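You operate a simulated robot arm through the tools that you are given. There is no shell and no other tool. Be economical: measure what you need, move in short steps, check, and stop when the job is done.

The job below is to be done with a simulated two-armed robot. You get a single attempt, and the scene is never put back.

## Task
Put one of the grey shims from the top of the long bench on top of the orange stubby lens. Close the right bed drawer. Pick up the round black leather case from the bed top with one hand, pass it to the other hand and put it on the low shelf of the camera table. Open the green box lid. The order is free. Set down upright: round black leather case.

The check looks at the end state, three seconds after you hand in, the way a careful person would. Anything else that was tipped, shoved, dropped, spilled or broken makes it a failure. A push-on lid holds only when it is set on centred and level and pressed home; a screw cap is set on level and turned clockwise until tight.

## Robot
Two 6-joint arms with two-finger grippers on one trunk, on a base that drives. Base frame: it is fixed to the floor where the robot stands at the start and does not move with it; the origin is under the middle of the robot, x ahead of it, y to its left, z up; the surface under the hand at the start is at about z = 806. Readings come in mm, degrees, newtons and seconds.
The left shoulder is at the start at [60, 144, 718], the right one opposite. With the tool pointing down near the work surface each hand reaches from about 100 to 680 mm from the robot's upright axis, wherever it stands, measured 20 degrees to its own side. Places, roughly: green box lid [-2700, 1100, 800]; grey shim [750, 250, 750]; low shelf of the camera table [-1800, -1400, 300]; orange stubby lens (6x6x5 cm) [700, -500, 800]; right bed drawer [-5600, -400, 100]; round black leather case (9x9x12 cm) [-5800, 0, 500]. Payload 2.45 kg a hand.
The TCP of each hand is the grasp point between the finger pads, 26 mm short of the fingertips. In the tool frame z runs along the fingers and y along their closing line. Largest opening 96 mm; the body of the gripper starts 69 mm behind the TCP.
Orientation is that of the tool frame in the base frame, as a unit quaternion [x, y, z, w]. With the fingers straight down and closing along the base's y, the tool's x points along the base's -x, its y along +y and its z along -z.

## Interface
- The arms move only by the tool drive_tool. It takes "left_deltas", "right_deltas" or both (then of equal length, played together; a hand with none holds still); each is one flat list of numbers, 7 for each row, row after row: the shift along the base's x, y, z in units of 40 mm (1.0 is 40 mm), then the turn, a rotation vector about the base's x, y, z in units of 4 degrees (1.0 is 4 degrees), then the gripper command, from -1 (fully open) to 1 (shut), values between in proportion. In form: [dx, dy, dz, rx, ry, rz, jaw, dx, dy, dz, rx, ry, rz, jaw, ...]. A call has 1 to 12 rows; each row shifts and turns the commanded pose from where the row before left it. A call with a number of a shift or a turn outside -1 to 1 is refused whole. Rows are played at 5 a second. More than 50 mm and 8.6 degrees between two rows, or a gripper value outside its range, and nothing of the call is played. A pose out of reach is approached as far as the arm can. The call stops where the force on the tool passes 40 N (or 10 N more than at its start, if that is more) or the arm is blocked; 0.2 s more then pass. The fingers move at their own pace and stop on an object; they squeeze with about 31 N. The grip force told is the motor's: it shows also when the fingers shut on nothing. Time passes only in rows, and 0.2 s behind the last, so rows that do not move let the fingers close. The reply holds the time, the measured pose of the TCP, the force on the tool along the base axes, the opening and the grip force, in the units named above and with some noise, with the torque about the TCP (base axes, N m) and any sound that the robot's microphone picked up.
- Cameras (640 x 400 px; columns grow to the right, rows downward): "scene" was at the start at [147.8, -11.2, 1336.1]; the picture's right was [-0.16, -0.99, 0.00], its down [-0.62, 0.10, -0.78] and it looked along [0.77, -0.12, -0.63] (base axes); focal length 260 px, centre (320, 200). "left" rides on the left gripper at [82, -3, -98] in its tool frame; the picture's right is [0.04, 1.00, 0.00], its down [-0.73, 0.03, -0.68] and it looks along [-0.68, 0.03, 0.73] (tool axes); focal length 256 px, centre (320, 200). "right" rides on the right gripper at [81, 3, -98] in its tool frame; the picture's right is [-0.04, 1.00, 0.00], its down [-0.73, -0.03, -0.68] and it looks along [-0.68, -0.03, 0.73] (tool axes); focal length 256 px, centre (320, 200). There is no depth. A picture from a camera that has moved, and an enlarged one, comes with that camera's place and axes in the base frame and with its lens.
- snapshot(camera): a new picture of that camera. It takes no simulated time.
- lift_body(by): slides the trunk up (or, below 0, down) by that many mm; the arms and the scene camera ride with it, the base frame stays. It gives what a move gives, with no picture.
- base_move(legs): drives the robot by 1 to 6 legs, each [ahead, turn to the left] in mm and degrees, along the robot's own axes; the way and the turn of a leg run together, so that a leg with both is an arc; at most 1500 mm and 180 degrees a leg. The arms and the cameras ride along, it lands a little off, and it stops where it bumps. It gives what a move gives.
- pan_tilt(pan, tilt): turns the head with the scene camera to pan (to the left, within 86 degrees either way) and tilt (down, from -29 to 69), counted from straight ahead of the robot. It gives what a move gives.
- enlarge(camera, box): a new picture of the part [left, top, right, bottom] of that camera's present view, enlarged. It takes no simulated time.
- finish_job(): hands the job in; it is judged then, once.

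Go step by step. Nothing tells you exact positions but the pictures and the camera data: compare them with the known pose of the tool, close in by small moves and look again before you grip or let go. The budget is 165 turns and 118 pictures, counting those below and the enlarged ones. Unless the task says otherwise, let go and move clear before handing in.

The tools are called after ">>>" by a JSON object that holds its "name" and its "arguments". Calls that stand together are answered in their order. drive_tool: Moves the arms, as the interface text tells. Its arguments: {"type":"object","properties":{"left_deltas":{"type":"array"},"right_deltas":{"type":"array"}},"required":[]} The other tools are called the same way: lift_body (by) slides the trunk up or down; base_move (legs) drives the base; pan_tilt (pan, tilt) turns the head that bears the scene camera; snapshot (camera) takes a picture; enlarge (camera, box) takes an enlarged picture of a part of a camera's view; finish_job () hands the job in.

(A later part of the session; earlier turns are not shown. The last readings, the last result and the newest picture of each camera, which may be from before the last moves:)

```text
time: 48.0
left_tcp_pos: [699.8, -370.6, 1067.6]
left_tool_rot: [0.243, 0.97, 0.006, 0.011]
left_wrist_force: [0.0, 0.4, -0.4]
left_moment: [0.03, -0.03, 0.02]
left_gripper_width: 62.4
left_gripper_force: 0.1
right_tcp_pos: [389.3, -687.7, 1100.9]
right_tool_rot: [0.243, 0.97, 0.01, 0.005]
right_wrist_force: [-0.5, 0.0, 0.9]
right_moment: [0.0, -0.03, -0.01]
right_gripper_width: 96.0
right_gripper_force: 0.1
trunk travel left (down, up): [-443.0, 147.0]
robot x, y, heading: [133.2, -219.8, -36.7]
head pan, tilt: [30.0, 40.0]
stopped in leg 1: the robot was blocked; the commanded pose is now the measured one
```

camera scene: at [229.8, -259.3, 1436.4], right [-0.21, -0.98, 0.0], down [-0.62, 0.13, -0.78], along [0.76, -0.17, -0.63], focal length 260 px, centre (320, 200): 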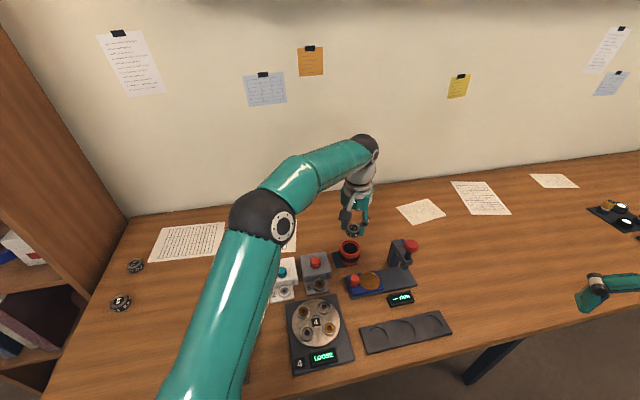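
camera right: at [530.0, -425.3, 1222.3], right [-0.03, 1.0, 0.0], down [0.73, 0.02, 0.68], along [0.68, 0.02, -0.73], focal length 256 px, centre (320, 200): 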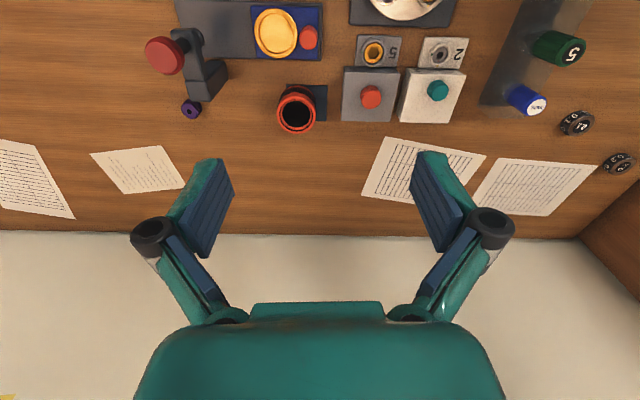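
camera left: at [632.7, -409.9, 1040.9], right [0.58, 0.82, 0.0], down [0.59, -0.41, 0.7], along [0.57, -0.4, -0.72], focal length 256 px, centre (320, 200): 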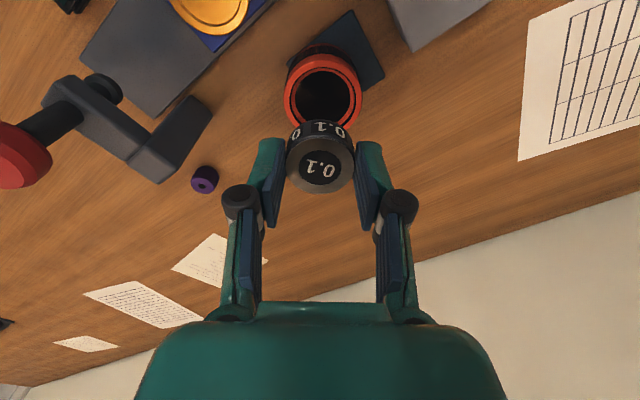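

Blocked again; let me look down around the base.

>>> {"name": "pan_tilt", "arguments": {"pan": 60, "tilt": 69}}

>>> {"name": "snapshot", "arguments": {"camera": "scene"}}

>>> {"name": "pan_tilt", "arguments": {"pan": 0, "tilt": 69}}

>>> {"name": "snapshot", "arguments": {"camera": "scene"}}

```text
time: 49.0
left_tcp_pos: [701.3, -371.4, 1068.9]
left_tool_rot: [0.244, 0.97, 0.007, 0.011]
left_wrist_force: [-1.1, -0.3, 0.3]
left_moment: [-0.03, 0.01, 0.01]
left_gripper_width: 62.5
left_gripper_force: 0.0
right_tcp_pos: [390.1, -688.6, 1100.4]
right_tool_rot: [0.242, 0.97, 0.011, 0.007]
right_wrist_force: [-0.1, 0.0, 0.6]
right_moment: [-0.02, -0.01, -0.03]
right_gripper_width: 96.0
right_gripper_force: 0.1
trunk travel left (down, up): [-443.0, 147.0]
robot x, y, heading: [138.7, -216.5, -36.5]
head pan, tilt: [60.0, 68.8]
```

```text
84 pictures are left
camera scene: at [198.0, -240.6, 1401.3], right [0.4, -0.92, 0.01], down [-0.84, -0.37, -0.39], along [0.36, 0.15, -0.92], focal length 260 px, centre (320, 200)
```

scene: 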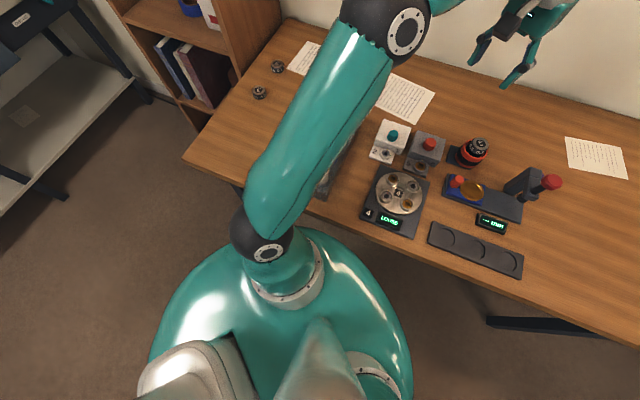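

```text
time: 50.3
left_tcp_pos: [700.5, -371.8, 1069.7]
left_tool_rot: [0.243, 0.97, 0.006, 0.011]
left_wrist_force: [0.5, -0.9, 0.8]
left_moment: [-0.02, 0.0, 0.04]
left_gripper_width: 62.5
left_gripper_force: 0.1
right_tcp_pos: [390.0, -689.4, 1099.9]
right_tool_rot: [0.243, 0.97, 0.011, 0.006]
right_wrist_force: [-0.2, -0.1, 0.1]
right_moment: [-0.01, -0.03, -0.01]
right_gripper_width: 96.0
right_gripper_force: 0.1
trunk travel left (down, up): [-443.0, 147.0]
robot x, y, heading: [135.5, -220.8, -36.3]
head pan, tilt: [0.0, 68.8]
```

```text
83 pictures are left
camera scene: at [192.2, -296.4, 1400.7], right [-0.59, -0.81, -0.03], down [-0.74, 0.55, -0.38], along [0.32, -0.21, -0.92], focal length 260 px, centre (320, 200)
```

scene: 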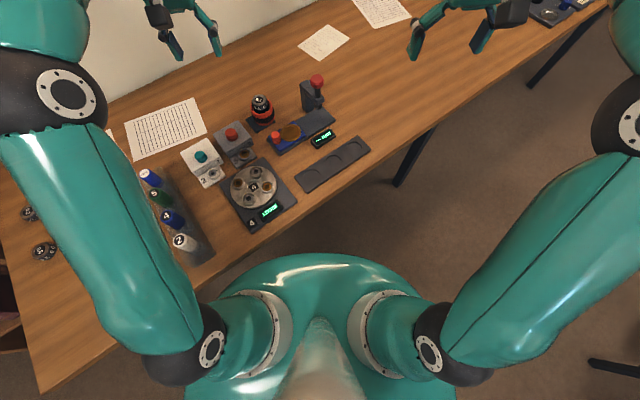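

The base likely touches a bench leg or foot. Trying to back straight off.

>>> {"name": "base_move", "arguments": {"legs": [[-120, 0]]}}

```text
time: 51.5
left_tcp_pos: [628.4, -289.7, 1058.4]
left_tool_rot: [0.244, 0.97, -0.002, 0.002]
left_wrist_force: [-1.3, 0.8, 0.8]
left_moment: [-0.01, 0.0, 0.0]
left_gripper_width: 62.2
left_gripper_force: 0.1
right_tcp_pos: [318.5, -607.4, 1100.2]
right_tool_rot: [0.244, 0.97, 0.002, -0.004]
right_wrist_force: [-0.3, 0.7, -0.2]
right_moment: [-0.01, -0.09, -0.01]
right_gripper_width: 96.0
right_gripper_force: 0.1
trunk travel left (down, up): [-443.0, 147.0]
robot x, y, heading: [43.4, -149.5, -36.4]
head pan, tilt: [0.0, 68.8]
```

That freed it and the robot is level again. Backing further and looking at the bench to verify nothing moved.

>>> {"name": "base_move", "arguments": {"legs": [[-300, 0], [0, 36]]}}

>>> {"name": "pan_tilt", "arguments": {"pan": -12, "tilt": 35}}

>>> {"name": "snapshot", "arguments": {"camera": "scene"}}

```text
time: 55.5
left_tcp_pos: [359.3, 260.1, 1055.5]
left_tool_rot: [-0.069, 0.998, -0.003, 0.0]
left_wrist_force: [0.6, -0.2, -0.5]
left_moment: [0.01, -0.01, 0.01]
left_gripper_width: 62.6
left_gripper_force: 0.1
right_tcp_pos: [295.5, -178.7, 1098.1]
right_tool_rot: [-0.069, 0.998, 0.0, -0.007]
right_wrist_force: [-0.3, 0.8, 0.0]
right_moment: [-0.01, 0.0, -0.01]
right_gripper_width: 95.9
right_gripper_force: 0.1
trunk travel left (down, up): [-443.0, 147.0]
robot x, y, heading: [-204.2, 2.0, -1.0]
head pan, tilt: [0.0, 68.8]
```

```text
time: 56.5
left_tcp_pos: [359.2, 261.3, 1055.6]
left_tool_rot: [-0.068, 0.998, -0.003, 0.0]
left_wrist_force: [0.3, 0.3, 0.5]
left_moment: [0.02, -0.02, 0.0]
left_gripper_width: 62.5
left_gripper_force: 0.0
right_tcp_pos: [293.5, -178.2, 1100.1]
right_tool_rot: [-0.069, 0.998, 0.001, -0.005]
right_wrist_force: [-0.5, -0.4, 0.1]
right_moment: [-0.03, 0.03, 0.02]
right_gripper_width: 95.9
right_gripper_force: 0.0
trunk travel left (down, up): [-443.0, 147.0]
robot x, y, heading: [-201.2, 1.4, -0.8]
head pan, tilt: [-12.0, 35.0]
```

```text
82 pictures are left
camera scene: at [-52.0, -18.6, 1441.7], right [-0.22, -0.98, 0.0], down [-0.56, 0.13, -0.82], along [0.8, -0.18, -0.57], focal length 260 px, centre (320, 200)
```

scene: 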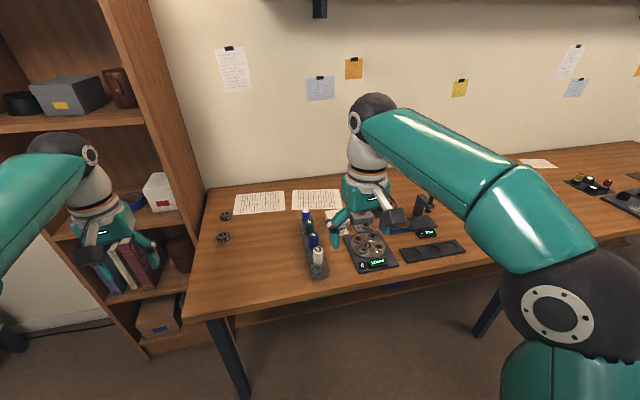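

The bench is intact. I'll tuck the arms, turn around and head toward the other stations.

>>> {"name": "drive_tool", "arguments": {"left_deltas": [-0.9, -0.4, 0.4, 0, 0, 0, -0.5, -0.9, -0.4, 0.3, 0, 0, 0, -0.5, -0.9, -0.4, 0.3, 0, 0, 0, -0.5, -0.9, -0.4, 0, 0, 0, 0, -0.5, -0.9, -0.4, 0, 0, 0, 0, -0.5, -0.9, 0, 0, 0, 0, 0, -0.5], "right_deltas": [-0.7, 0, 0, 0, 0, 0, -1, -0.7, 0, 0, 0, 0, 0, -1, -0.7, 0, 0, 0, 0, 0, -1, -0.7, 0, 0, 0, 0, 0, -1, -0.7, 0, 0, 0, 0, 0, -1, -0.7, 0, 0, 0, 0, 0, -1]}}

>>> {"name": "base_move", "arguments": {"legs": [[-200, 0], [0, 160]]}}

>>> {"name": "pan_tilt", "arguments": {"pan": 0, "tilt": 20}}

>>> {"name": "snapshot", "arguments": {"camera": "scene"}}

```text
time: 57.9
left_tcp_pos: [139.5, 181.5, 1097.6]
left_tool_rot: [-0.068, 0.998, -0.002, 0.002]
left_wrist_force: [0.4, -0.1, 0.8]
left_moment: [0.01, 0.01, 0.01]
left_gripper_width: 72.0
left_gripper_force: 0.0
right_tcp_pos: [121.3, -177.9, 1099.3]
right_tool_rot: [-0.067, 0.998, 0.001, -0.005]
right_wrist_force: [-0.7, 0.1, -0.4]
right_moment: [0.01, -0.02, 0.02]
right_gripper_width: 96.0
right_gripper_force: 0.0
trunk travel left (down, up): [-443.0, 147.0]
robot x, y, heading: [-200.8, -1.4, -0.7]
head pan, tilt: [-12.0, 35.0]
```

```text
time: 63.9
left_tcp_pos: [-604.3, 337.8, 1095.3]
left_tool_rot: [0.776, -0.63, 0.001, -0.004]
left_wrist_force: [-0.1, -0.5, -0.7]
left_moment: [-0.02, 0.0, 0.02]
left_gripper_width: 71.7
left_gripper_force: 0.1
right_tcp_pos: [-244.2, 346.9, 1100.7]
right_tool_rot: [0.777, -0.63, 0.004, 0.004]
right_wrist_force: [-0.8, -0.6, 0.1]
right_moment: [-0.02, -0.03, 0.0]
right_gripper_width: 96.0
right_gripper_force: 0.1
trunk travel left (down, up): [-443.0, 147.0]
robot x, y, heading: [-354.7, 6.7, 94.6]
head pan, tilt: [-12.0, 35.0]
stopped in leg 2: the robot was blocked; the commanded pose is now the measured one
```

```text
time: 64.6
left_tcp_pos: [-604.4, 337.1, 1096.3]
left_tool_rot: [0.776, -0.631, 0.001, -0.004]
left_wrist_force: [-0.4, 0.5, 0.3]
left_moment: [-0.04, 0.01, 0.03]
left_gripper_width: 72.2
left_gripper_force: 0.0
right_tcp_pos: [-244.4, 346.1, 1099.9]
right_tool_rot: [0.777, -0.63, 0.003, 0.004]
right_wrist_force: [0.9, 0.2, -0.1]
right_moment: [-0.01, -0.02, -0.02]
right_gripper_width: 95.9
right_gripper_force: 0.2
trunk travel left (down, up): [-443.0, 147.0]
robot x, y, heading: [-354.8, 7.5, 94.4]
head pan, tilt: [0.0, 20.0]
```

```text
81 pictures are left
camera scene: at [-364.3, 162.5, 1465.6], right [1.0, 0.08, 0.0], down [0.03, -0.34, -0.94], along [-0.08, 0.94, -0.34], focal length 260 px, centre (320, 200)
```

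scene: 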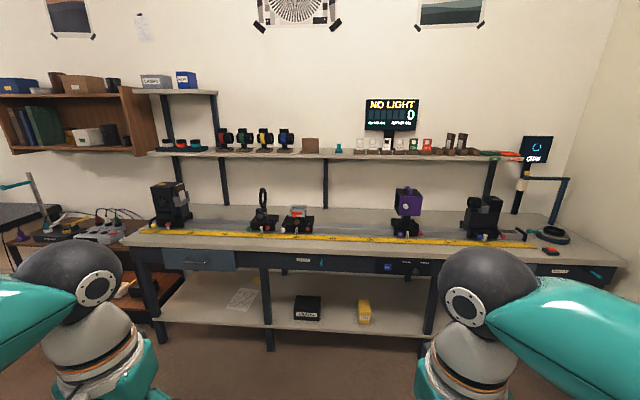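

Blocked in what looks like open space; I'll look down both sides.

>>> {"name": "pan_tilt", "arguments": {"pan": 86, "tilt": 55}}

>>> {"name": "snapshot", "arguments": {"camera": "scene"}}

>>> {"name": "pan_tilt", "arguments": {"pan": -86, "tilt": 55}}

>>> {"name": "snapshot", "arguments": {"camera": "scene"}}

```text
time: 66.2
left_tcp_pos: [-602.9, 336.6, 1097.2]
left_tool_rot: [0.776, -0.631, 0.001, -0.002]
left_wrist_force: [0.0, 0.4, 0.4]
left_moment: [-0.02, 0.02, 0.02]
left_gripper_width: 71.7
left_gripper_force: 0.1
right_tcp_pos: [-244.7, 345.5, 1100.4]
right_tool_rot: [0.777, -0.63, 0.003, 0.004]
right_wrist_force: [-0.1, 0.3, -0.9]
right_moment: [0.0, 0.03, -0.01]
right_gripper_width: 96.1
right_gripper_force: 0.0
trunk travel left (down, up): [-443.0, 147.0]
robot x, y, heading: [-354.0, 9.2, 94.8]
head pan, tilt: [85.9, 55.0]
```

```text
80 pictures are left
camera scene: at [-428.6, 68.8, 1413.7], right [-0.01, 1.0, 0.0], down [0.82, 0.01, -0.57], along [-0.57, -0.01, -0.82], focal length 260 px, centre (320, 200)
```

scene: 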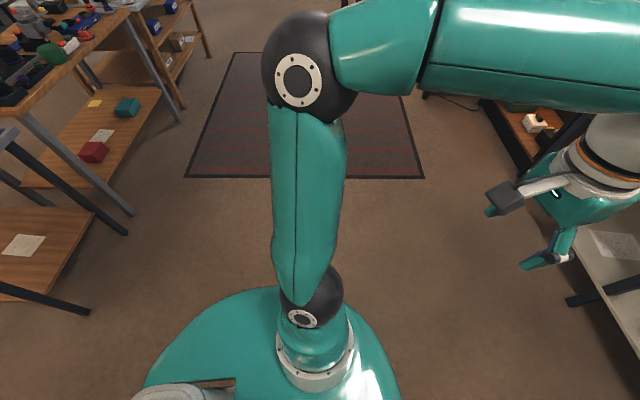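

```text
time: 68.8
left_tcp_pos: [-603.3, 336.8, 1097.4]
left_tool_rot: [0.776, -0.631, 0.001, -0.002]
left_wrist_force: [0.9, 0.9, -0.5]
left_moment: [0.02, 0.01, 0.0]
left_gripper_width: 72.1
left_gripper_force: 0.1
right_tcp_pos: [-244.4, 345.8, 1100.0]
right_tool_rot: [0.777, -0.63, 0.004, 0.005]
right_wrist_force: [-0.3, -0.6, 0.0]
right_moment: [0.01, 0.01, 0.0]
right_gripper_width: 96.0
right_gripper_force: 0.0
trunk travel left (down, up): [-443.0, 147.0]
robot x, y, heading: [-353.7, 9.2, 94.6]
head pan, tilt: [-85.9, 55.0]
```

```text
79 pictures are left
camera scene: at [-285.2, 80.6, 1413.6], right [0.15, -0.99, 0.0], down [-0.81, -0.13, -0.57], along [0.57, 0.09, -0.82], focal length 260 px, centre (320, 200)
```

scene: 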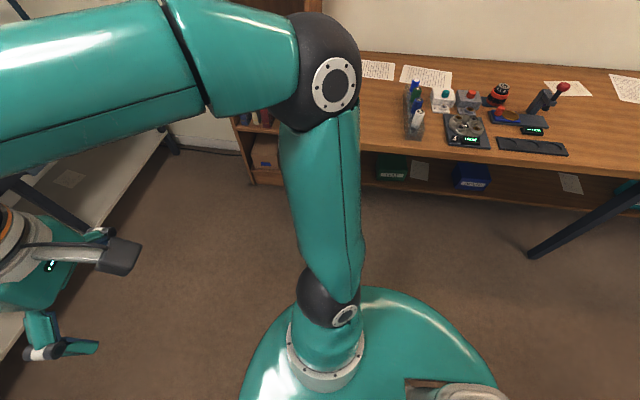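

No obstacle visible on either side. I'll try continuing the turn in small portions.

>>> {"name": "base_move", "arguments": {"legs": [[0, 30]]}}

```text
time: 70.9
left_tcp_pos: [-734.0, 165.0, 1096.8]
left_tool_rot: [0.914, -0.407, 0.001, -0.003]
left_wrist_force: [0.3, 0.6, -0.3]
left_moment: [-0.02, -0.01, 0.02]
left_gripper_width: 71.8
left_gripper_force: 0.0
right_tcp_pos: [-427.9, 353.0, 1100.0]
right_tool_rot: [0.914, -0.406, 0.004, 0.002]
right_wrist_force: [-0.7, 0.5, -0.4]
right_moment: [0.02, 0.02, 0.0]
right_gripper_width: 95.9
right_gripper_force: 0.0
trunk travel left (down, up): [-443.0, 147.0]
robot x, y, heading: [-340.8, 13.4, 124.8]
head pan, tilt: [-85.9, 55.0]
```

That worked, so blocks can be transient. Now face the green box region and take a look.

>>> {"name": "base_move", "arguments": {"legs": [[0, 47]]}}

>>> {"name": "pan_tilt", "arguments": {"pan": 0, "tilt": 20}}

>>> {"name": "snapshot", "arguments": {"camera": "scene"}}

```text
time: 73.7
left_tcp_pos: [-722.8, -171.3, 1096.9]
left_tool_rot: [1.0, -0.007, 0.0, -0.003]
left_wrist_force: [0.8, -0.2, -0.2]
left_moment: [0.02, -0.01, 0.02]
left_gripper_width: 71.9
left_gripper_force: 0.0
right_tcp_pos: [-652.6, 181.2, 1099.5]
right_tool_rot: [1.0, -0.006, 0.005, 0.001]
right_wrist_force: [-0.4, -0.1, 0.3]
right_moment: [-0.02, 0.0, 0.02]
right_gripper_width: 96.0
right_gripper_force: 0.0
trunk travel left (down, up): [-443.0, 147.0]
robot x, y, heading: [-342.9, 40.6, 172.2]
head pan, tilt: [-85.9, 55.0]
```

```text
time: 75.3
left_tcp_pos: [-723.0, -169.9, 1097.9]
left_tool_rot: [1.0, -0.007, -0.001, -0.002]
left_wrist_force: [0.0, 0.8, 0.4]
left_moment: [0.0, 0.0, -0.03]
left_gripper_width: 71.9
left_gripper_force: 0.1
right_tcp_pos: [-652.8, 181.7, 1101.6]
right_tool_rot: [1.0, -0.006, 0.005, 0.0]
right_wrist_force: [0.2, 0.3, -0.5]
right_moment: [-0.02, 0.01, -0.02]
right_gripper_width: 95.8
right_gripper_force: 0.1
trunk travel left (down, up): [-443.0, 147.0]
robot x, y, heading: [-338.1, 35.9, 171.9]
head pan, tilt: [0.0, 20.0]
```

```text
78 pictures are left
camera scene: at [-491.3, 61.4, 1465.7], right [0.14, 0.99, 0.0], down [0.34, -0.05, -0.94], along [-0.93, 0.13, -0.34], focal length 260 px, centre (320, 200)
```

scene: 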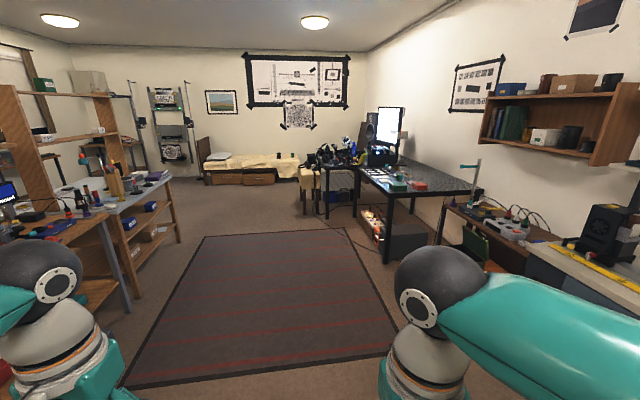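

The green box should be the green item on the black table. Enlarging.

>>> {"name": "enlarge", "arguments": {"camera": "scene", "box": [350, 140, 478, 220]}}

>>> {"name": "base_move", "arguments": {"legs": [[1300, 0]]}}

>>> {"name": "pan_tilt", "arguments": {"pan": -35, "tilt": 30}}

>>> {"name": "snapshot", "arguments": {"camera": "scene"}}

```text
5.00 times, centred on (414, 180) of scene
camera zoom: at [-491.3, 61.4, 1465.7], right [0.14, 0.99, 0.0], down [0.34, -0.05, -0.94], along [-0.93, 0.13, -0.34], focal length 1298 px, centre (-150, 300)
```

zoom: 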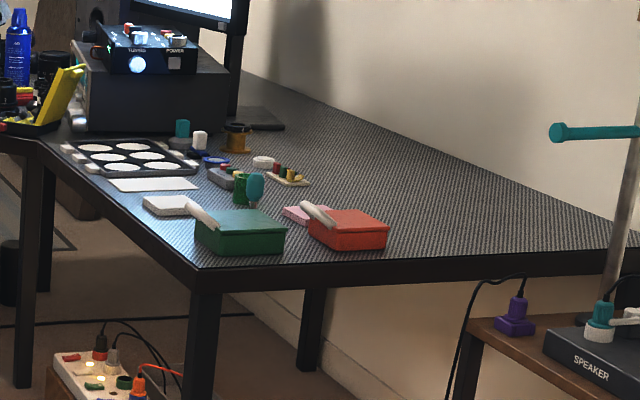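

```text
time: 82.0
left_tcp_pos: [-2018.5, 14.6, 1097.3]
left_tool_rot: [1.0, -0.008, -0.001, -0.002]
left_wrist_force: [-0.1, -0.1, 0.2]
left_moment: [0.01, -0.02, 0.0]
left_gripper_width: 71.8
left_gripper_force: 0.0
right_tcp_pos: [-1948.0, 368.3, 1101.6]
right_tool_rot: [1.0, -0.008, 0.006, 0.001]
right_wrist_force: [1.0, -0.3, -0.2]
right_moment: [-0.02, -0.01, 0.01]
right_gripper_width: 96.1
right_gripper_force: 0.1
trunk travel left (down, up): [-443.0, 147.0]
robot x, y, heading: [-1636.5, 224.4, 171.6]
head pan, tilt: [0.0, 20.0]
```

```text
time: 83.0
left_tcp_pos: [-2018.6, 14.7, 1098.2]
left_tool_rot: [1.0, -0.009, 0.0, -0.003]
left_wrist_force: [-0.8, 0.0, 0.0]
left_moment: [0.0, 0.01, 0.02]
left_gripper_width: 72.1
left_gripper_force: 0.0
right_tcp_pos: [-1947.1, 368.3, 1101.8]
right_tool_rot: [1.0, -0.007, 0.005, 0.0]
right_wrist_force: [0.0, -0.2, -0.4]
right_moment: [0.01, -0.02, -0.04]
right_gripper_width: 96.3
right_gripper_force: 0.1
trunk travel left (down, up): [-443.0, 147.0]
robot x, y, heading: [-1634.8, 222.0, 172.0]
head pan, tilt: [-35.0, 30.0]
```

```text
76 pictures are left
camera scene: at [-1760.3, 294.4, 1449.7], right [0.68, 0.73, 0.0], down [0.37, -0.34, -0.87], along [-0.63, 0.59, -0.5], focal length 260 px, centre (320, 200)
```

scene: 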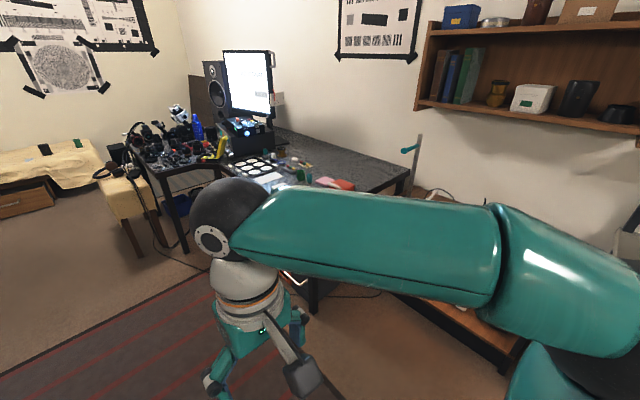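

The green lidded box is near the front-right corner of the black table, about (-2570,1050). Driving to face it.

>>> {"name": "base_move", "arguments": {"legs": [[0, -6], [970, 0], [0, -76]]}}

>>> {"name": "pan_tilt", "arguments": {"pan": 0, "tilt": 45}}

>>> {"name": "snapshot", "arguments": {"camera": "scene"}}

```text
time: 92.6
left_tcp_pos: [-2830.5, 808.7, 1099.3]
left_tool_rot: [0.746, -0.666, 0.001, -0.003]
left_wrist_force: [0.4, -0.1, 0.4]
left_moment: [0.02, 0.05, 0.01]
left_gripper_width: 72.1
left_gripper_force: 0.0
right_tcp_pos: [-2471.7, 785.2, 1102.8]
right_tool_rot: [0.747, -0.665, 0.002, 0.004]
right_wrist_force: [-0.4, 0.0, 0.7]
right_moment: [0.0, 0.06, -0.01]
right_gripper_width: 96.3
right_gripper_force: 0.0
trunk travel left (down, up): [-443.0, 147.0]
robot x, y, heading: [-2616.4, 456.8, 89.9]
head pan, tilt: [-35.0, 30.0]
stopped in leg 3: the robot was blocked; the commanded pose is now the measured one
```

```text
time: 93.6
left_tcp_pos: [-2831.6, 809.1, 1098.1]
left_tool_rot: [0.747, -0.665, 0.001, -0.003]
left_wrist_force: [-0.3, -0.6, 0.3]
left_moment: [0.01, -0.02, 0.02]
left_gripper_width: 71.9
left_gripper_force: 0.2
right_tcp_pos: [-2474.3, 784.6, 1103.5]
right_tool_rot: [0.747, -0.665, 0.004, 0.004]
right_wrist_force: [-0.2, 0.2, 0.4]
right_moment: [0.02, 0.0, -0.01]
right_gripper_width: 96.0
right_gripper_force: 0.1
trunk travel left (down, up): [-443.0, 147.0]
robot x, y, heading: [-2621.1, 454.6, 89.9]
head pan, tilt: [0.0, 45.0]
```

```text
75 pictures are left
camera scene: at [-2615.6, 601.5, 1427.1], right [1.0, 0.0, 0.0], down [0.0, -0.71, -0.71], along [0.0, 0.71, -0.71], focal length 260 px, centre (320, 200)
```

scene: 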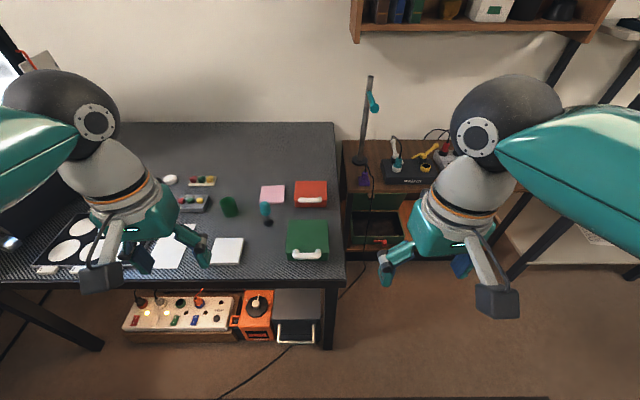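

The green box has a white handle at its front edge, hinge at the back. Enlarging for geometry.

>>> {"name": "enlarge", "arguments": {"camera": "scene", "box": [243, 170, 371, 270]}}

```text
4.00 times, centred on (307, 220) of scene
camera zoom: at [-2615.6, 601.5, 1427.1], right [1.0, 0.0, 0.0], down [0.0, -0.71, -0.71], along [0.0, 0.71, -0.71], focal length 1038 px, centre (372, 120)
```

zoom: 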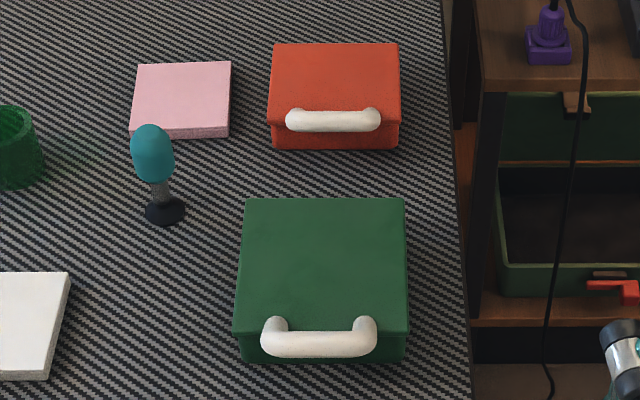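

The handle is a U-bar projecting forward from the lid's front. I'll bring the left hand in front of the box for a second view.

>>> {"name": "drive_tool", "arguments": {"left_deltas": [0.9, -0.4, -0.5, 0, 0, 0, -0.4, 0.9, -0.4, -0.5, 0, 0, 0, -0.4, 0.9, -0.4, -0.5, 0, 0, 0, -0.4, 0.9, -0.4, -0.5, 0, 0, 0, -0.4, 0.9, -0.4, -0.5, 0, 0, 0, -0.4, 0, 0, 0, 0, 0, 0, -0.4], "right_deltas": [0.6, -0.5, 0, 0, 0, 0, -1, 0.6, -0.5, 0, 0, 0, 0, -1, 0.6, -0.5, 0, 0, 0, 0, -1, 0, 0, 0, 0, 0, 0, -1, 0, 0, 0, 0, 0, 0, -1, 0, 0, 0, 0, 0, 0, -1]}}

>>> {"name": "snapshot", "arguments": {"camera": "left"}}

```text
time: 95.0
left_tcp_pos: [-2649.6, 728.7, 998.4]
left_tool_rot: [0.747, -0.665, 0.001, -0.003]
left_wrist_force: [-0.2, 0.3, 1.7]
left_moment: [0.02, -0.01, -0.02]
left_gripper_width: 67.2
left_gripper_force: 0.0
right_tcp_pos: [-2400.8, 722.5, 1101.8]
right_tool_rot: [0.747, -0.665, 0.004, 0.004]
right_wrist_force: [0.5, 1.1, -0.1]
right_moment: [0.01, 0.02, -0.02]
right_gripper_width: 95.7
right_gripper_force: 0.0
trunk travel left (down, up): [-443.0, 147.0]
robot x, y, heading: [-2619.9, 458.3, 90.0]
head pan, tilt: [0.0, 45.0]
```

```text
73 pictures are left
camera left: at [-2638.0, 648.1, 1095.4], right [-0.99, -0.15, -0.01], down [-0.12, 0.72, 0.68], along [-0.1, 0.67, -0.73], focal length 256 px, centre (320, 200)
```

left: 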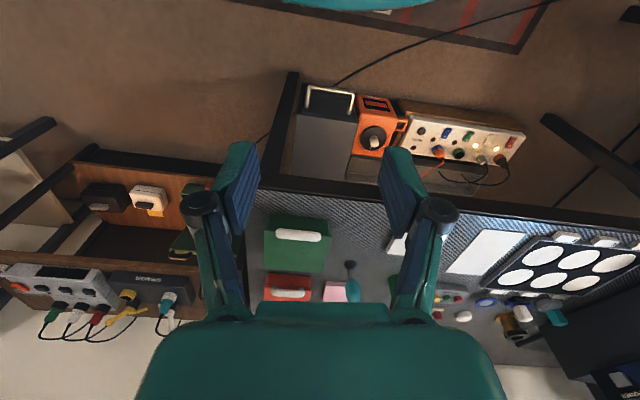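

>>> {"name": "enlarge", "arguments": {"camera": "left", "box": [250, 205, 346, 265]}}

```text
6.67 times, centred on (298, 235) of left
camera zoom: at [-2638.0, 648.1, 1095.4], right [-0.99, -0.15, -0.01], down [-0.12, 0.72, 0.68], along [-0.1, 0.67, -0.73], focal length 1707 px, centre (467, -33)
```

zoom: 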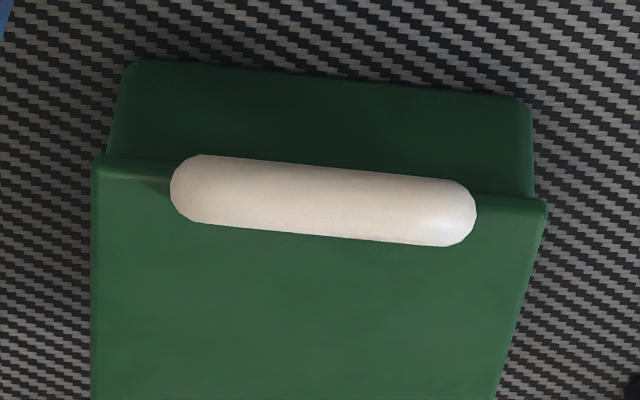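

The bar centre triangulates to about (-2652,1003,806), hinge near y 1161, z 770. I'll drive 130 mm closer and yaw the left hand so the fingers close along y.

>>> {"name": "base_move", "arguments": {"legs": [[130, 0]]}}

>>> {"name": "drive_tool", "arguments": {"left_deltas": [0, 0, 0, 0, 0, 1, -0.4, 0, 0, 0, 0, 0, 1, -0.4, 0, 0, 0, 0, 0, 1, -0.4, 0, 0, 0, 0, 0, 1, -0.4, 0, 0, 0, 0, 0, 1, -0.4, 0, 0, 0, 0, 0, 1, -0.4, 0, 0, 0, 0, 0, 1, -0.4, 0, 0, 0, 0, 0, 1, -0.4, 0, 0, 0, 0, 0, 1, -0.4, 0, 0, 0, 0, 0, 1, -0.4]}}

>>> {"name": "drive_tool", "arguments": {"left_deltas": [0, 0, 0, 0, 0, 1, -0.4, 0, 0, 0, 0, 0, 1, -0.4, 0, 0, 0, 0, 0, 1, -0.4, 0, 0, 0, 0, 0, 1, -0.4, 0, 0, 0, 0, 0, 1, -0.4, 0, 0, 0, 0, 0, 1, -0.4, 0, 0, 0, 0, 0, 1, -0.4, 0, 0, 0, 0, 0, 1, -0.4, 0, 0, 0, 0, 0, 1, -0.4, 0, 0, 0, 0, 0, 1, -0.4, 0, 0, 0, 0, 0, 0.3, -0.4]}}

>>> {"name": "snapshot", "arguments": {"camera": "scene"}}

```text
time: 96.3
left_tcp_pos: [-2651.8, 862.0, 997.6]
left_tool_rot: [0.747, -0.665, 0.002, -0.002]
left_wrist_force: [0.8, 0.3, -0.1]
left_moment: [-0.05, -0.02, 0.0]
left_gripper_width: 67.3
left_gripper_force: 0.0
right_tcp_pos: [-2401.2, 856.8, 1100.4]
right_tool_rot: [0.746, -0.665, 0.004, 0.005]
right_wrist_force: [-0.2, 0.6, -1.1]
right_moment: [-0.04, -0.01, 0.0]
right_gripper_width: 95.8
right_gripper_force: 0.1
trunk travel left (down, up): [-443.0, 147.0]
robot x, y, heading: [-2616.1, 590.9, 90.0]
head pan, tilt: [0.0, 45.0]
```

```text
time: 98.5
left_tcp_pos: [-2651.3, 860.0, 999.3]
left_tool_rot: [0.93, -0.368, 0.0, -0.003]
left_wrist_force: [0.6, -0.7, 0.1]
left_moment: [0.01, -0.01, 0.01]
left_gripper_width: 67.5
left_gripper_force: 0.0
right_tcp_pos: [-2400.5, 854.2, 1101.8]
right_tool_rot: [0.747, -0.665, 0.004, 0.005]
right_wrist_force: [-0.4, -0.6, -0.3]
right_moment: [0.0, 0.01, 0.01]
right_gripper_width: 95.9
right_gripper_force: 0.1
trunk travel left (down, up): [-443.0, 147.0]
robot x, y, heading: [-2619.3, 587.2, 90.1]
head pan, tilt: [0.0, 45.0]
```

```text
time: 100.9
left_tcp_pos: [-2650.8, 861.8, 999.0]
left_tool_rot: [1.0, -0.018, -0.001, -0.004]
left_wrist_force: [0.7, 0.8, -0.6]
left_moment: [0.02, 0.01, 0.01]
left_gripper_width: 67.4
left_gripper_force: 0.0
right_tcp_pos: [-2400.6, 854.8, 1101.2]
right_tool_rot: [0.747, -0.665, 0.004, 0.004]
right_wrist_force: [-0.8, 0.3, 0.1]
right_moment: [-0.01, 0.0, 0.03]
right_gripper_width: 96.2
right_gripper_force: 0.1
trunk travel left (down, up): [-443.0, 147.0]
robot x, y, heading: [-2618.0, 588.6, 90.1]
head pan, tilt: [0.0, 45.0]
```

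```text
71 pictures are left
camera scene: at [-2615.7, 732.7, 1427.1], right [1.0, 0.0, 0.0], down [0.0, -0.71, -0.71], along [0.0, 0.71, -0.71], focal length 260 px, centre (320, 200)
```

scene: 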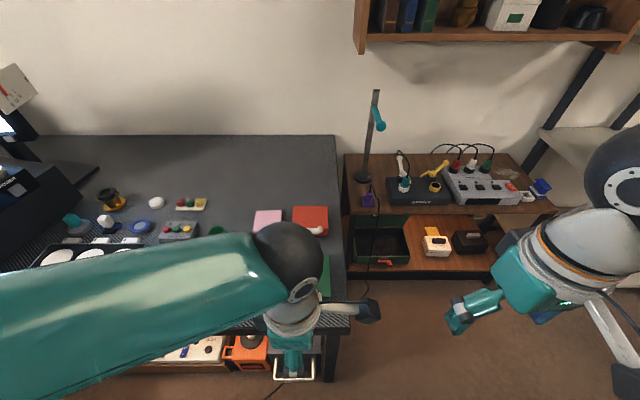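

Now moving above the bar.

>>> {"name": "drive_tool", "arguments": {"left_deltas": [0, 0.88, -0.6, 0, 0, 0, -0.4, 0, 0.88, -0.6, 0, 0, 0, -0.4, 0, 0.88, -0.6, 0, 0, 0, -0.4, 0, 0.88, -0.6, 0, 0, 0, -0.4, 0, 0, 0, 0, 0, 0, -0.4]}}

>>> {"name": "snapshot", "arguments": {"camera": "left"}}

>>> {"name": "snapshot", "arguments": {"camera": "scene"}}

```text
time: 102.1
left_tcp_pos: [-2649.4, 999.7, 902.6]
left_tool_rot: [1.0, -0.02, -0.001, -0.003]
left_wrist_force: [0.1, -0.5, -0.1]
left_moment: [-0.02, -0.01, 0.0]
left_gripper_width: 67.2
left_gripper_force: 0.1
right_tcp_pos: [-2400.8, 854.8, 1101.7]
right_tool_rot: [0.747, -0.665, 0.003, 0.005]
right_wrist_force: [0.2, -0.1, 0.8]
right_moment: [0.03, -0.02, 0.0]
right_gripper_width: 95.7
right_gripper_force: 0.1
trunk travel left (down, up): [-443.0, 147.0]
robot x, y, heading: [-2619.7, 587.6, 89.9]
head pan, tilt: [0.0, 45.0]
```

```text
70 pictures are left
camera left: at [-2567.3, 998.6, 999.6], right [0.0, -1.0, -0.01], down [-0.73, -0.01, 0.68], along [-0.68, 0.0, -0.73], focal length 256 px, centre (320, 200)
```

left: 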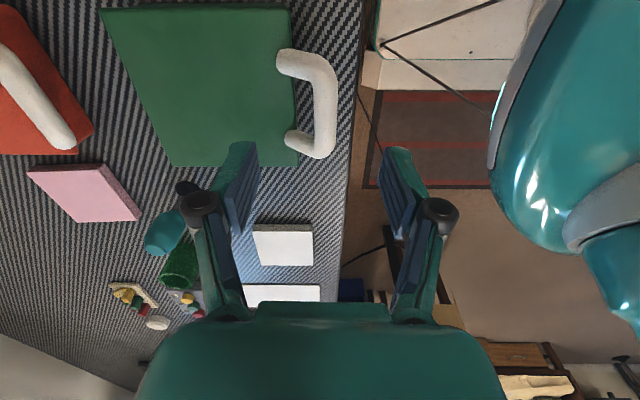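

```text
69 pictures are left
camera scene: at [-2615.7, 732.2, 1427.1], right [1.0, 0.0, 0.0], down [0.0, -0.71, -0.71], along [0.0, 0.71, -0.71], focal length 260 px, centre (320, 200)
```

scene: 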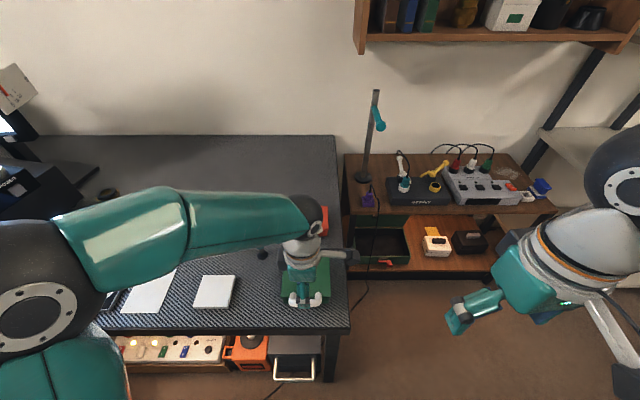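

Bar at y≈995. Narrowing the jaw and lowering so the fingertips straddle the bar above the lid.

>>> {"name": "drive_tool", "arguments": {"left_deltas": [0, -0.12, -0.6, 0, 0, 0, 0.17, 0, 0, -0.6, 0, 0, 0, 0.17, 0, 0, -0.4, 0, 0, 0, 0.17, 0, 0, -0.3, 0, 0, 0, 0.17, 0, 0, -0.2, 0, 0, 0, 0.17, 0, 0, 0, 0, 0, 0, 0.17]}}

>>> {"name": "snapshot", "arguments": {"camera": "left"}}

>>> {"name": "enlarge", "arguments": {"camera": "scene", "box": [257, 250, 353, 310]}}

```text
time: 103.5
left_tcp_pos: [-2650.4, 996.8, 818.5]
left_tool_rot: [1.0, -0.02, -0.001, -0.003]
left_wrist_force: [0.1, 0.8, 0.2]
left_moment: [0.01, -0.01, -0.02]
left_gripper_width: 39.9
left_gripper_force: 0.0
right_tcp_pos: [-2401.0, 854.5, 1100.4]
right_tool_rot: [0.746, -0.666, 0.003, 0.004]
right_wrist_force: [0.4, 0.4, -0.5]
right_moment: [-0.02, -0.01, 0.02]
right_gripper_width: 96.0
right_gripper_force: 0.0
trunk travel left (down, up): [-443.0, 147.0]
robot x, y, heading: [-2619.4, 589.4, 90.0]
head pan, tilt: [0.0, 45.0]
```

```text
68 pictures are left
camera left: at [-2568.3, 995.3, 915.6], right [0.0, -1.0, 0.0], down [-0.73, 0.0, 0.68], along [-0.68, 0.0, -0.73], focal length 256 px, centre (320, 200)
```

left: 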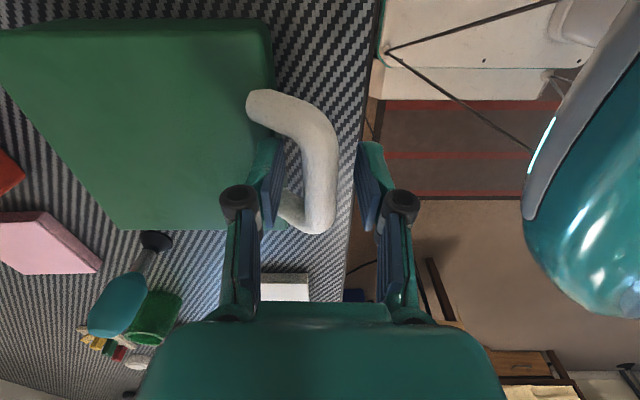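

```text
6.67 times, centred on (305, 280) of scene
camera zoom: at [-2615.7, 732.9, 1427.0], right [1.0, 0.0, 0.0], down [0.0, -0.71, -0.71], along [0.0, 0.71, -0.71], focal length 1730 px, centre (420, -333)
```

zoom: 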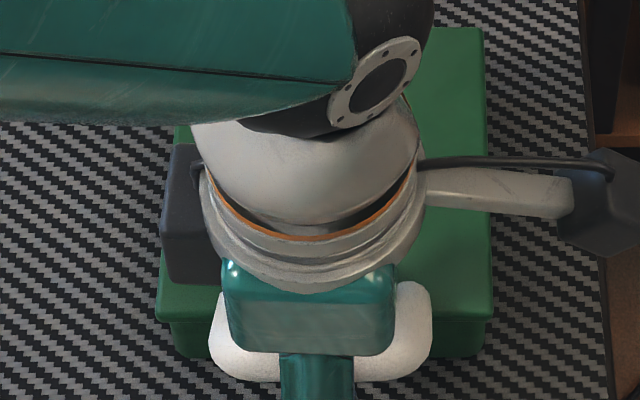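

The bar is between the fingers. Lower a touch more and close.

>>> {"name": "drive_tool", "arguments": {"left_deltas": [0, 0, -0.17, 0, 0, 0, 0.17, 0, 0, 0, 0, 0, 0, 1, 0, 0, 0, 0, 0, 0, 1, 0, 0, 0, 0, 0, 0, 1]}}

```text
time: 104.5
left_tcp_pos: [-2649.7, 996.0, 812.5]
left_tool_rot: [1.0, -0.018, -0.001, -0.004]
left_wrist_force: [1.4, 4.1, 20.5]
left_moment: [0.03, -0.11, 1.15]
left_gripper_width: 17.2
left_gripper_force: 42.7
right_tcp_pos: [-2400.9, 854.6, 1101.4]
right_tool_rot: [0.747, -0.665, 0.003, 0.004]
right_wrist_force: [-0.2, -0.3, -0.6]
right_moment: [-0.02, -0.01, 0.02]
right_gripper_width: 96.0
right_gripper_force: 0.1
trunk travel left (down, up): [-443.0, 147.0]
robot x, y, heading: [-2619.9, 588.8, 90.2]
head pan, tilt: [0.0, 45.0]
```

Gripped on the 17 mm bar. Lifting along the hinge arc, first 30°.

>>> {"name": "drive_tool", "arguments": {"left_deltas": [0, 0.185, 0.52, 0, 0, 0, 1, 0, 0.185, 0.52, 0, 0, 0, 1, 0, 0.315, 0.45, 0, 0, 0, 1, 0, 0.315, 0.45, 0, 0, 0, 1, 0, 0, 0, 0, 0, 0, 1]}}

>>> {"name": "snapshot", "arguments": {"camera": "left"}}

```text
time: 105.7
left_tcp_pos: [-2651.5, 1035.9, 890.5]
left_tool_rot: [1.0, -0.019, -0.003, -0.004]
left_wrist_force: [1.3, -10.3, 8.1]
left_moment: [-0.05, 0.76, 1.03]
left_gripper_width: 17.0
left_gripper_force: 42.8
right_tcp_pos: [-2401.3, 854.2, 1101.9]
right_tool_rot: [0.747, -0.665, 0.004, 0.003]
right_wrist_force: [-0.9, 0.2, 0.2]
right_moment: [0.0, 0.03, 0.05]
right_gripper_width: 96.0
right_gripper_force: 0.0
trunk travel left (down, up): [-443.0, 147.0]
robot x, y, heading: [-2619.4, 589.9, 89.9]
head pan, tilt: [0.0, 45.0]
```

```text
66 pictures are left
camera left: at [-2568.4, 1035.0, 988.3], right [0.0, -1.0, -0.01], down [-0.73, -0.01, 0.68], along [-0.68, 0.0, -0.73], focal length 256 px, centre (320, 200)
```

left: 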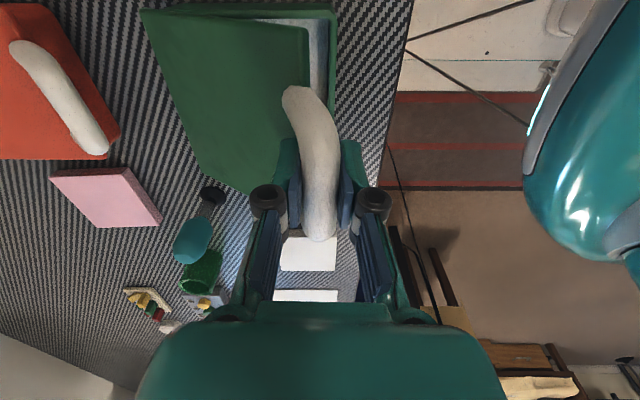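

The lid is opening. Continuing the arc.

>>> {"name": "drive_tool", "arguments": {"left_deltas": [0, 0.38, 0.36, 0, 0, 0, 1, 0, 0.42, 0.34, 0, 0, 0, 1, 0, 0.48, 0.25, 0, 0, 0, 1, 0, 0.5, 0.2, 0, 0, 0, 1, 0, 0, 0, 0, 0, 0, 1]}}

>>> {"name": "snapshot", "arguments": {"camera": "left"}}

```text
time: 106.9
left_tcp_pos: [-2651.2, 1108.9, 934.0]
left_tool_rot: [1.0, -0.019, -0.002, -0.002]
left_wrist_force: [1.0, 0.7, -6.0]
left_moment: [-0.03, 0.61, 0.99]
left_gripper_width: 16.6
left_gripper_force: 42.8
right_tcp_pos: [-2399.6, 856.6, 1101.6]
right_tool_rot: [0.747, -0.665, 0.004, 0.005]
right_wrist_force: [-0.2, -0.5, 0.4]
right_moment: [0.02, 0.0, -0.01]
right_gripper_width: 95.8
right_gripper_force: 0.0
trunk travel left (down, up): [-443.0, 147.0]
robot x, y, heading: [-2617.5, 587.1, 90.0]
head pan, tilt: [0.0, 45.0]
```

```text
65 pictures are left
camera left: at [-2568.7, 1109.5, 1030.3], right [0.0, -1.0, -0.01], down [-0.73, 0.0, 0.68], along [-0.68, 0.0, -0.73], focal length 256 px, centre (320, 200)
```

left: 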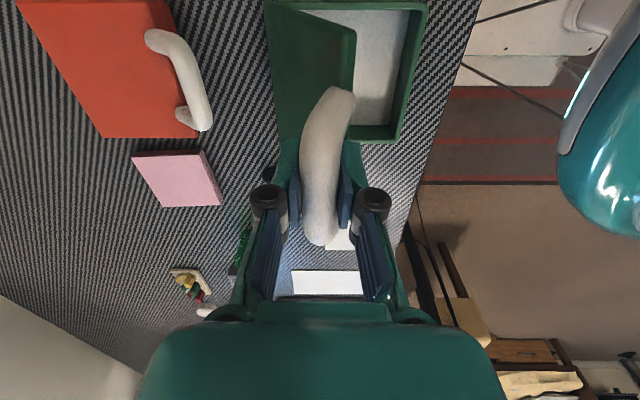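

About 58° open. Continuing past vertical.

>>> {"name": "drive_tool", "arguments": {"left_deltas": [0, 0.53, 0.12, 0, 0, 0, 1, 0, 0.54, 0.06, 0, 0, 0, 1, 0, 0.55, -0.02, 0, 0, 0, 1, 0, 0.55, -0.08, 0, 0, 0, 1, 0, 0.53, -0.16, 0, 0, 0, 1, 0, 0, 0, 0, 0, 0, 1]}}

>>> {"name": "snapshot", "arguments": {"camera": "left"}}

```text
time: 108.3
left_tcp_pos: [-2652.8, 1215.5, 931.0]
left_tool_rot: [1.0, -0.019, -0.002, -0.001]
left_wrist_force: [-0.3, -4.6, -9.4]
left_moment: [0.05, 0.31, 0.97]
left_gripper_width: 16.5
left_gripper_force: 42.2
right_tcp_pos: [-2400.8, 855.0, 1100.6]
right_tool_rot: [0.747, -0.665, 0.003, 0.005]
right_wrist_force: [-0.5, -0.3, 0.2]
right_moment: [-0.02, 0.0, 0.0]
right_gripper_width: 95.9
right_gripper_force: 0.0
trunk travel left (down, up): [-443.0, 147.0]
robot x, y, heading: [-2619.5, 585.8, 90.2]
head pan, tilt: [0.0, 45.0]
```

```text
64 pictures are left
camera left: at [-2569.1, 1215.6, 1026.9], right [0.0, -1.0, 0.0], down [-0.73, 0.0, 0.68], along [-0.68, 0.0, -0.73], focal length 256 px, centre (320, 200)
```

left: 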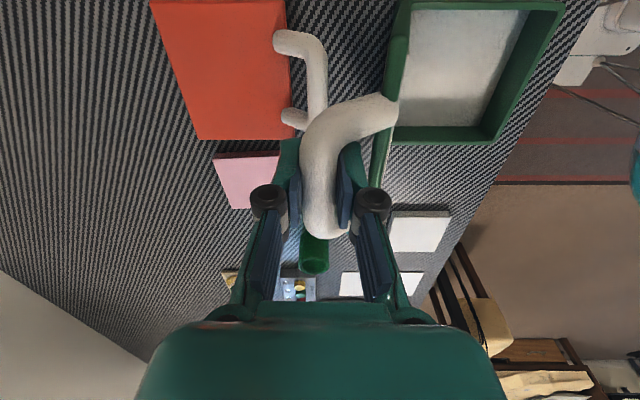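

Lid about vertical; push further back ~20°.

>>> {"name": "drive_tool", "arguments": {"left_deltas": [0, 0.5, -0.2, 0, 0, 0, 1, 0, 0.5, -0.25, 0, 0, 0, 1, 0, 0.4, -0.3, 0, 0, 0, 1, 0, 0, 0, 0, 0, 0, 1]}}

>>> {"name": "snapshot", "arguments": {"camera": "left"}}

```text
time: 109.3
left_tcp_pos: [-2653.1, 1231.3, 899.2]
left_tool_rot: [1.0, -0.019, -0.002, 0.002]
left_wrist_force: [-1.1, 5.3, 6.5]
left_moment: [-0.06, 0.02, 0.7]
left_gripper_width: 17.5
left_gripper_force: 39.0
left hand out of reach, approached as far as the arm can: row 1, 2, 3
right_tcp_pos: [-2400.8, 855.7, 1100.6]
right_tool_rot: [0.746, -0.666, 0.004, 0.003]
right_wrist_force: [0.6, -0.2, -0.1]
right_moment: [0.01, -0.01, -0.04]
right_gripper_width: 95.9
right_gripper_force: 0.0
trunk travel left (down, up): [-443.0, 147.0]
robot x, y, heading: [-2619.5, 590.7, 90.0]
head pan, tilt: [0.0, 45.0]
```

```text
63 pictures are left
camera left: at [-2570.5, 1231.2, 996.0], right [0.0, -1.0, 0.0], down [-0.73, 0.0, 0.68], along [-0.68, 0.0, -0.73], focal length 256 px, centre (320, 200)
```

left: 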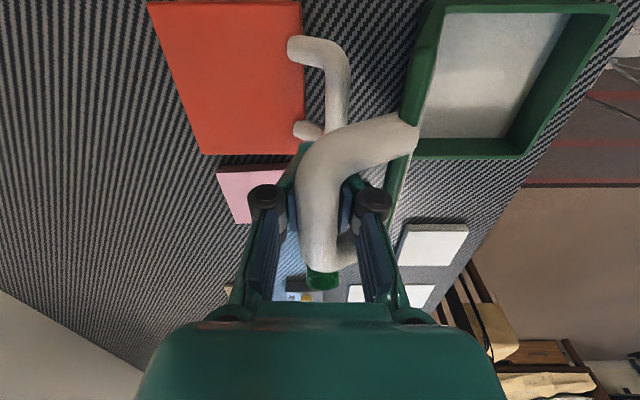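

At the reach limit; driving the base forward 40 mm to lean the lid back more.

>>> {"name": "base_move", "arguments": {"legs": [[35, 0]]}}

>>> {"name": "snapshot", "arguments": {"camera": "left"}}

```text
time: 110.1
left_tcp_pos: [-2651.5, 1231.6, 889.5]
left_tool_rot: [0.999, -0.022, -0.007, 0.032]
left_wrist_force: [-0.7, -20.4, -13.1]
left_moment: [0.63, -0.11, 0.26]
left_gripper_width: 6.1
left_gripper_force: 29.7
right_tcp_pos: [-2401.2, 868.6, 1101.6]
right_tool_rot: [0.746, -0.666, 0.003, 0.003]
right_wrist_force: [0.4, -0.1, -1.1]
right_moment: [-0.03, -0.01, -0.02]
right_gripper_width: 95.9
right_gripper_force: 0.2
trunk travel left (down, up): [-443.0, 147.0]
robot x, y, heading: [-2613.4, 602.4, 89.8]
head pan, tilt: [0.0, 45.0]
stopped in leg 1: the force on the tool passed its limit at 73 N (the readings are from after the stop); the commanded pose is now the measured one
```

```text
62 pictures are left
camera left: at [-2568.1, 1237.7, 985.1], right [-0.01, -1.0, 0.07], down [-0.72, 0.05, 0.69], along [-0.69, -0.04, -0.72], focal length 256 px, centre (320, 200)
```

left: 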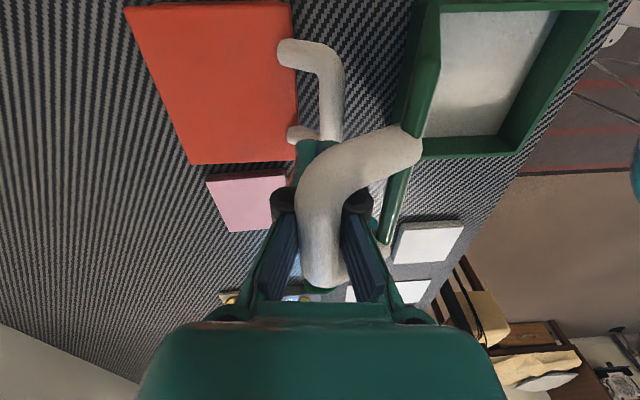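

The lid hit its stop, so it's fully open. Opening the fingers and rising straight up.

>>> {"name": "drive_tool", "arguments": {"left_deltas": [0, 0, 0, 0, 0, 0, 0.4, 0, 0, 0, 0, 0, 0, 0.4, 0, 0, 0.3, 0, 0, 0, 0.4, 0, 0, 0.7, 0, 0, 0, 0.4]}}

>>> {"name": "snapshot", "arguments": {"camera": "left"}}

```text
time: 111.1
left_tcp_pos: [-2653.9, 1225.0, 930.6]
left_tool_rot: [0.999, -0.022, -0.007, 0.026]
left_wrist_force: [-0.7, -0.2, 1.2]
left_moment: [0.02, -0.02, 0.02]
left_gripper_width: 28.2
left_gripper_force: 0.0
left hand out of reach, approached as far as the arm can: row 3, 4
right_tcp_pos: [-2400.4, 869.5, 1101.6]
right_tool_rot: [0.747, -0.665, 0.003, 0.003]
right_wrist_force: [-0.3, 0.1, -0.2]
right_moment: [-0.01, 0.01, -0.01]
right_gripper_width: 96.0
right_gripper_force: 0.1
trunk travel left (down, up): [-443.0, 147.0]
robot x, y, heading: [-2620.4, 603.4, 89.8]
head pan, tilt: [0.0, 45.0]
```

```text
61 pictures are left
camera left: at [-2569.2, 1229.7, 1026.5], right [0.0, -1.0, 0.05], down [-0.72, 0.04, 0.69], along [-0.69, -0.04, -0.72], focal length 256 px, centre (320, 200)
```

left: 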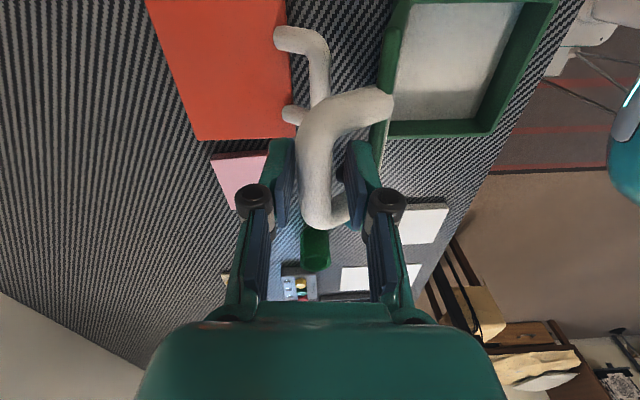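

Using the trunk lift to rise straight off the bar.

>>> {"name": "lift_body", "arguments": {"by": 110}}

>>> {"name": "base_move", "arguments": {"legs": [[-350, 0]]}}

>>> {"name": "snapshot", "arguments": {"camera": "scene"}}

```text
time: 112.5
left_tcp_pos: [-2652.9, 1225.0, 1040.2]
left_tool_rot: [0.999, -0.022, -0.008, 0.028]
left_wrist_force: [-0.7, -0.3, 0.4]
left_moment: [-0.02, 0.04, 0.01]
left_gripper_width: 28.9
left_gripper_force: 0.1
right_tcp_pos: [-2400.8, 870.1, 1212.1]
right_tool_rot: [0.747, -0.665, 0.004, 0.005]
right_wrist_force: [-0.2, 0.2, -0.3]
right_moment: [0.0, -0.03, -0.03]
right_gripper_width: 96.1
right_gripper_force: 0.2
trunk travel left (down, up): [-553.0, 37.0]
robot x, y, heading: [-2616.3, 604.5, 90.1]
head pan, tilt: [0.0, 45.0]
```

```text
time: 114.8
left_tcp_pos: [-2652.9, 874.7, 1041.7]
left_tool_rot: [0.999, -0.023, -0.007, 0.026]
left_wrist_force: [0.1, 0.0, 0.8]
left_moment: [0.01, 0.02, 0.0]
left_gripper_width: 29.1
left_gripper_force: 0.2
right_tcp_pos: [-2400.9, 518.7, 1212.4]
right_tool_rot: [0.747, -0.665, 0.003, 0.003]
right_wrist_force: [-0.3, 0.1, -0.3]
right_moment: [0.06, -0.04, 0.0]
right_gripper_width: 95.8
right_gripper_force: 0.1
trunk travel left (down, up): [-553.0, 37.0]
robot x, y, heading: [-2618.1, 253.3, 90.2]
head pan, tilt: [0.0, 45.0]
```

```text
60 pictures are left
camera scene: at [-2615.6, 396.0, 1537.2], right [1.0, 0.0, 0.0], down [0.0, -0.71, -0.71], along [0.0, 0.71, -0.71], focal length 260 px, centre (320, 200)
```

scene: 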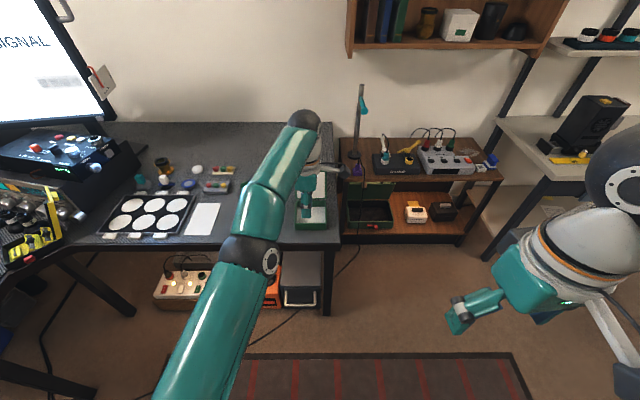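

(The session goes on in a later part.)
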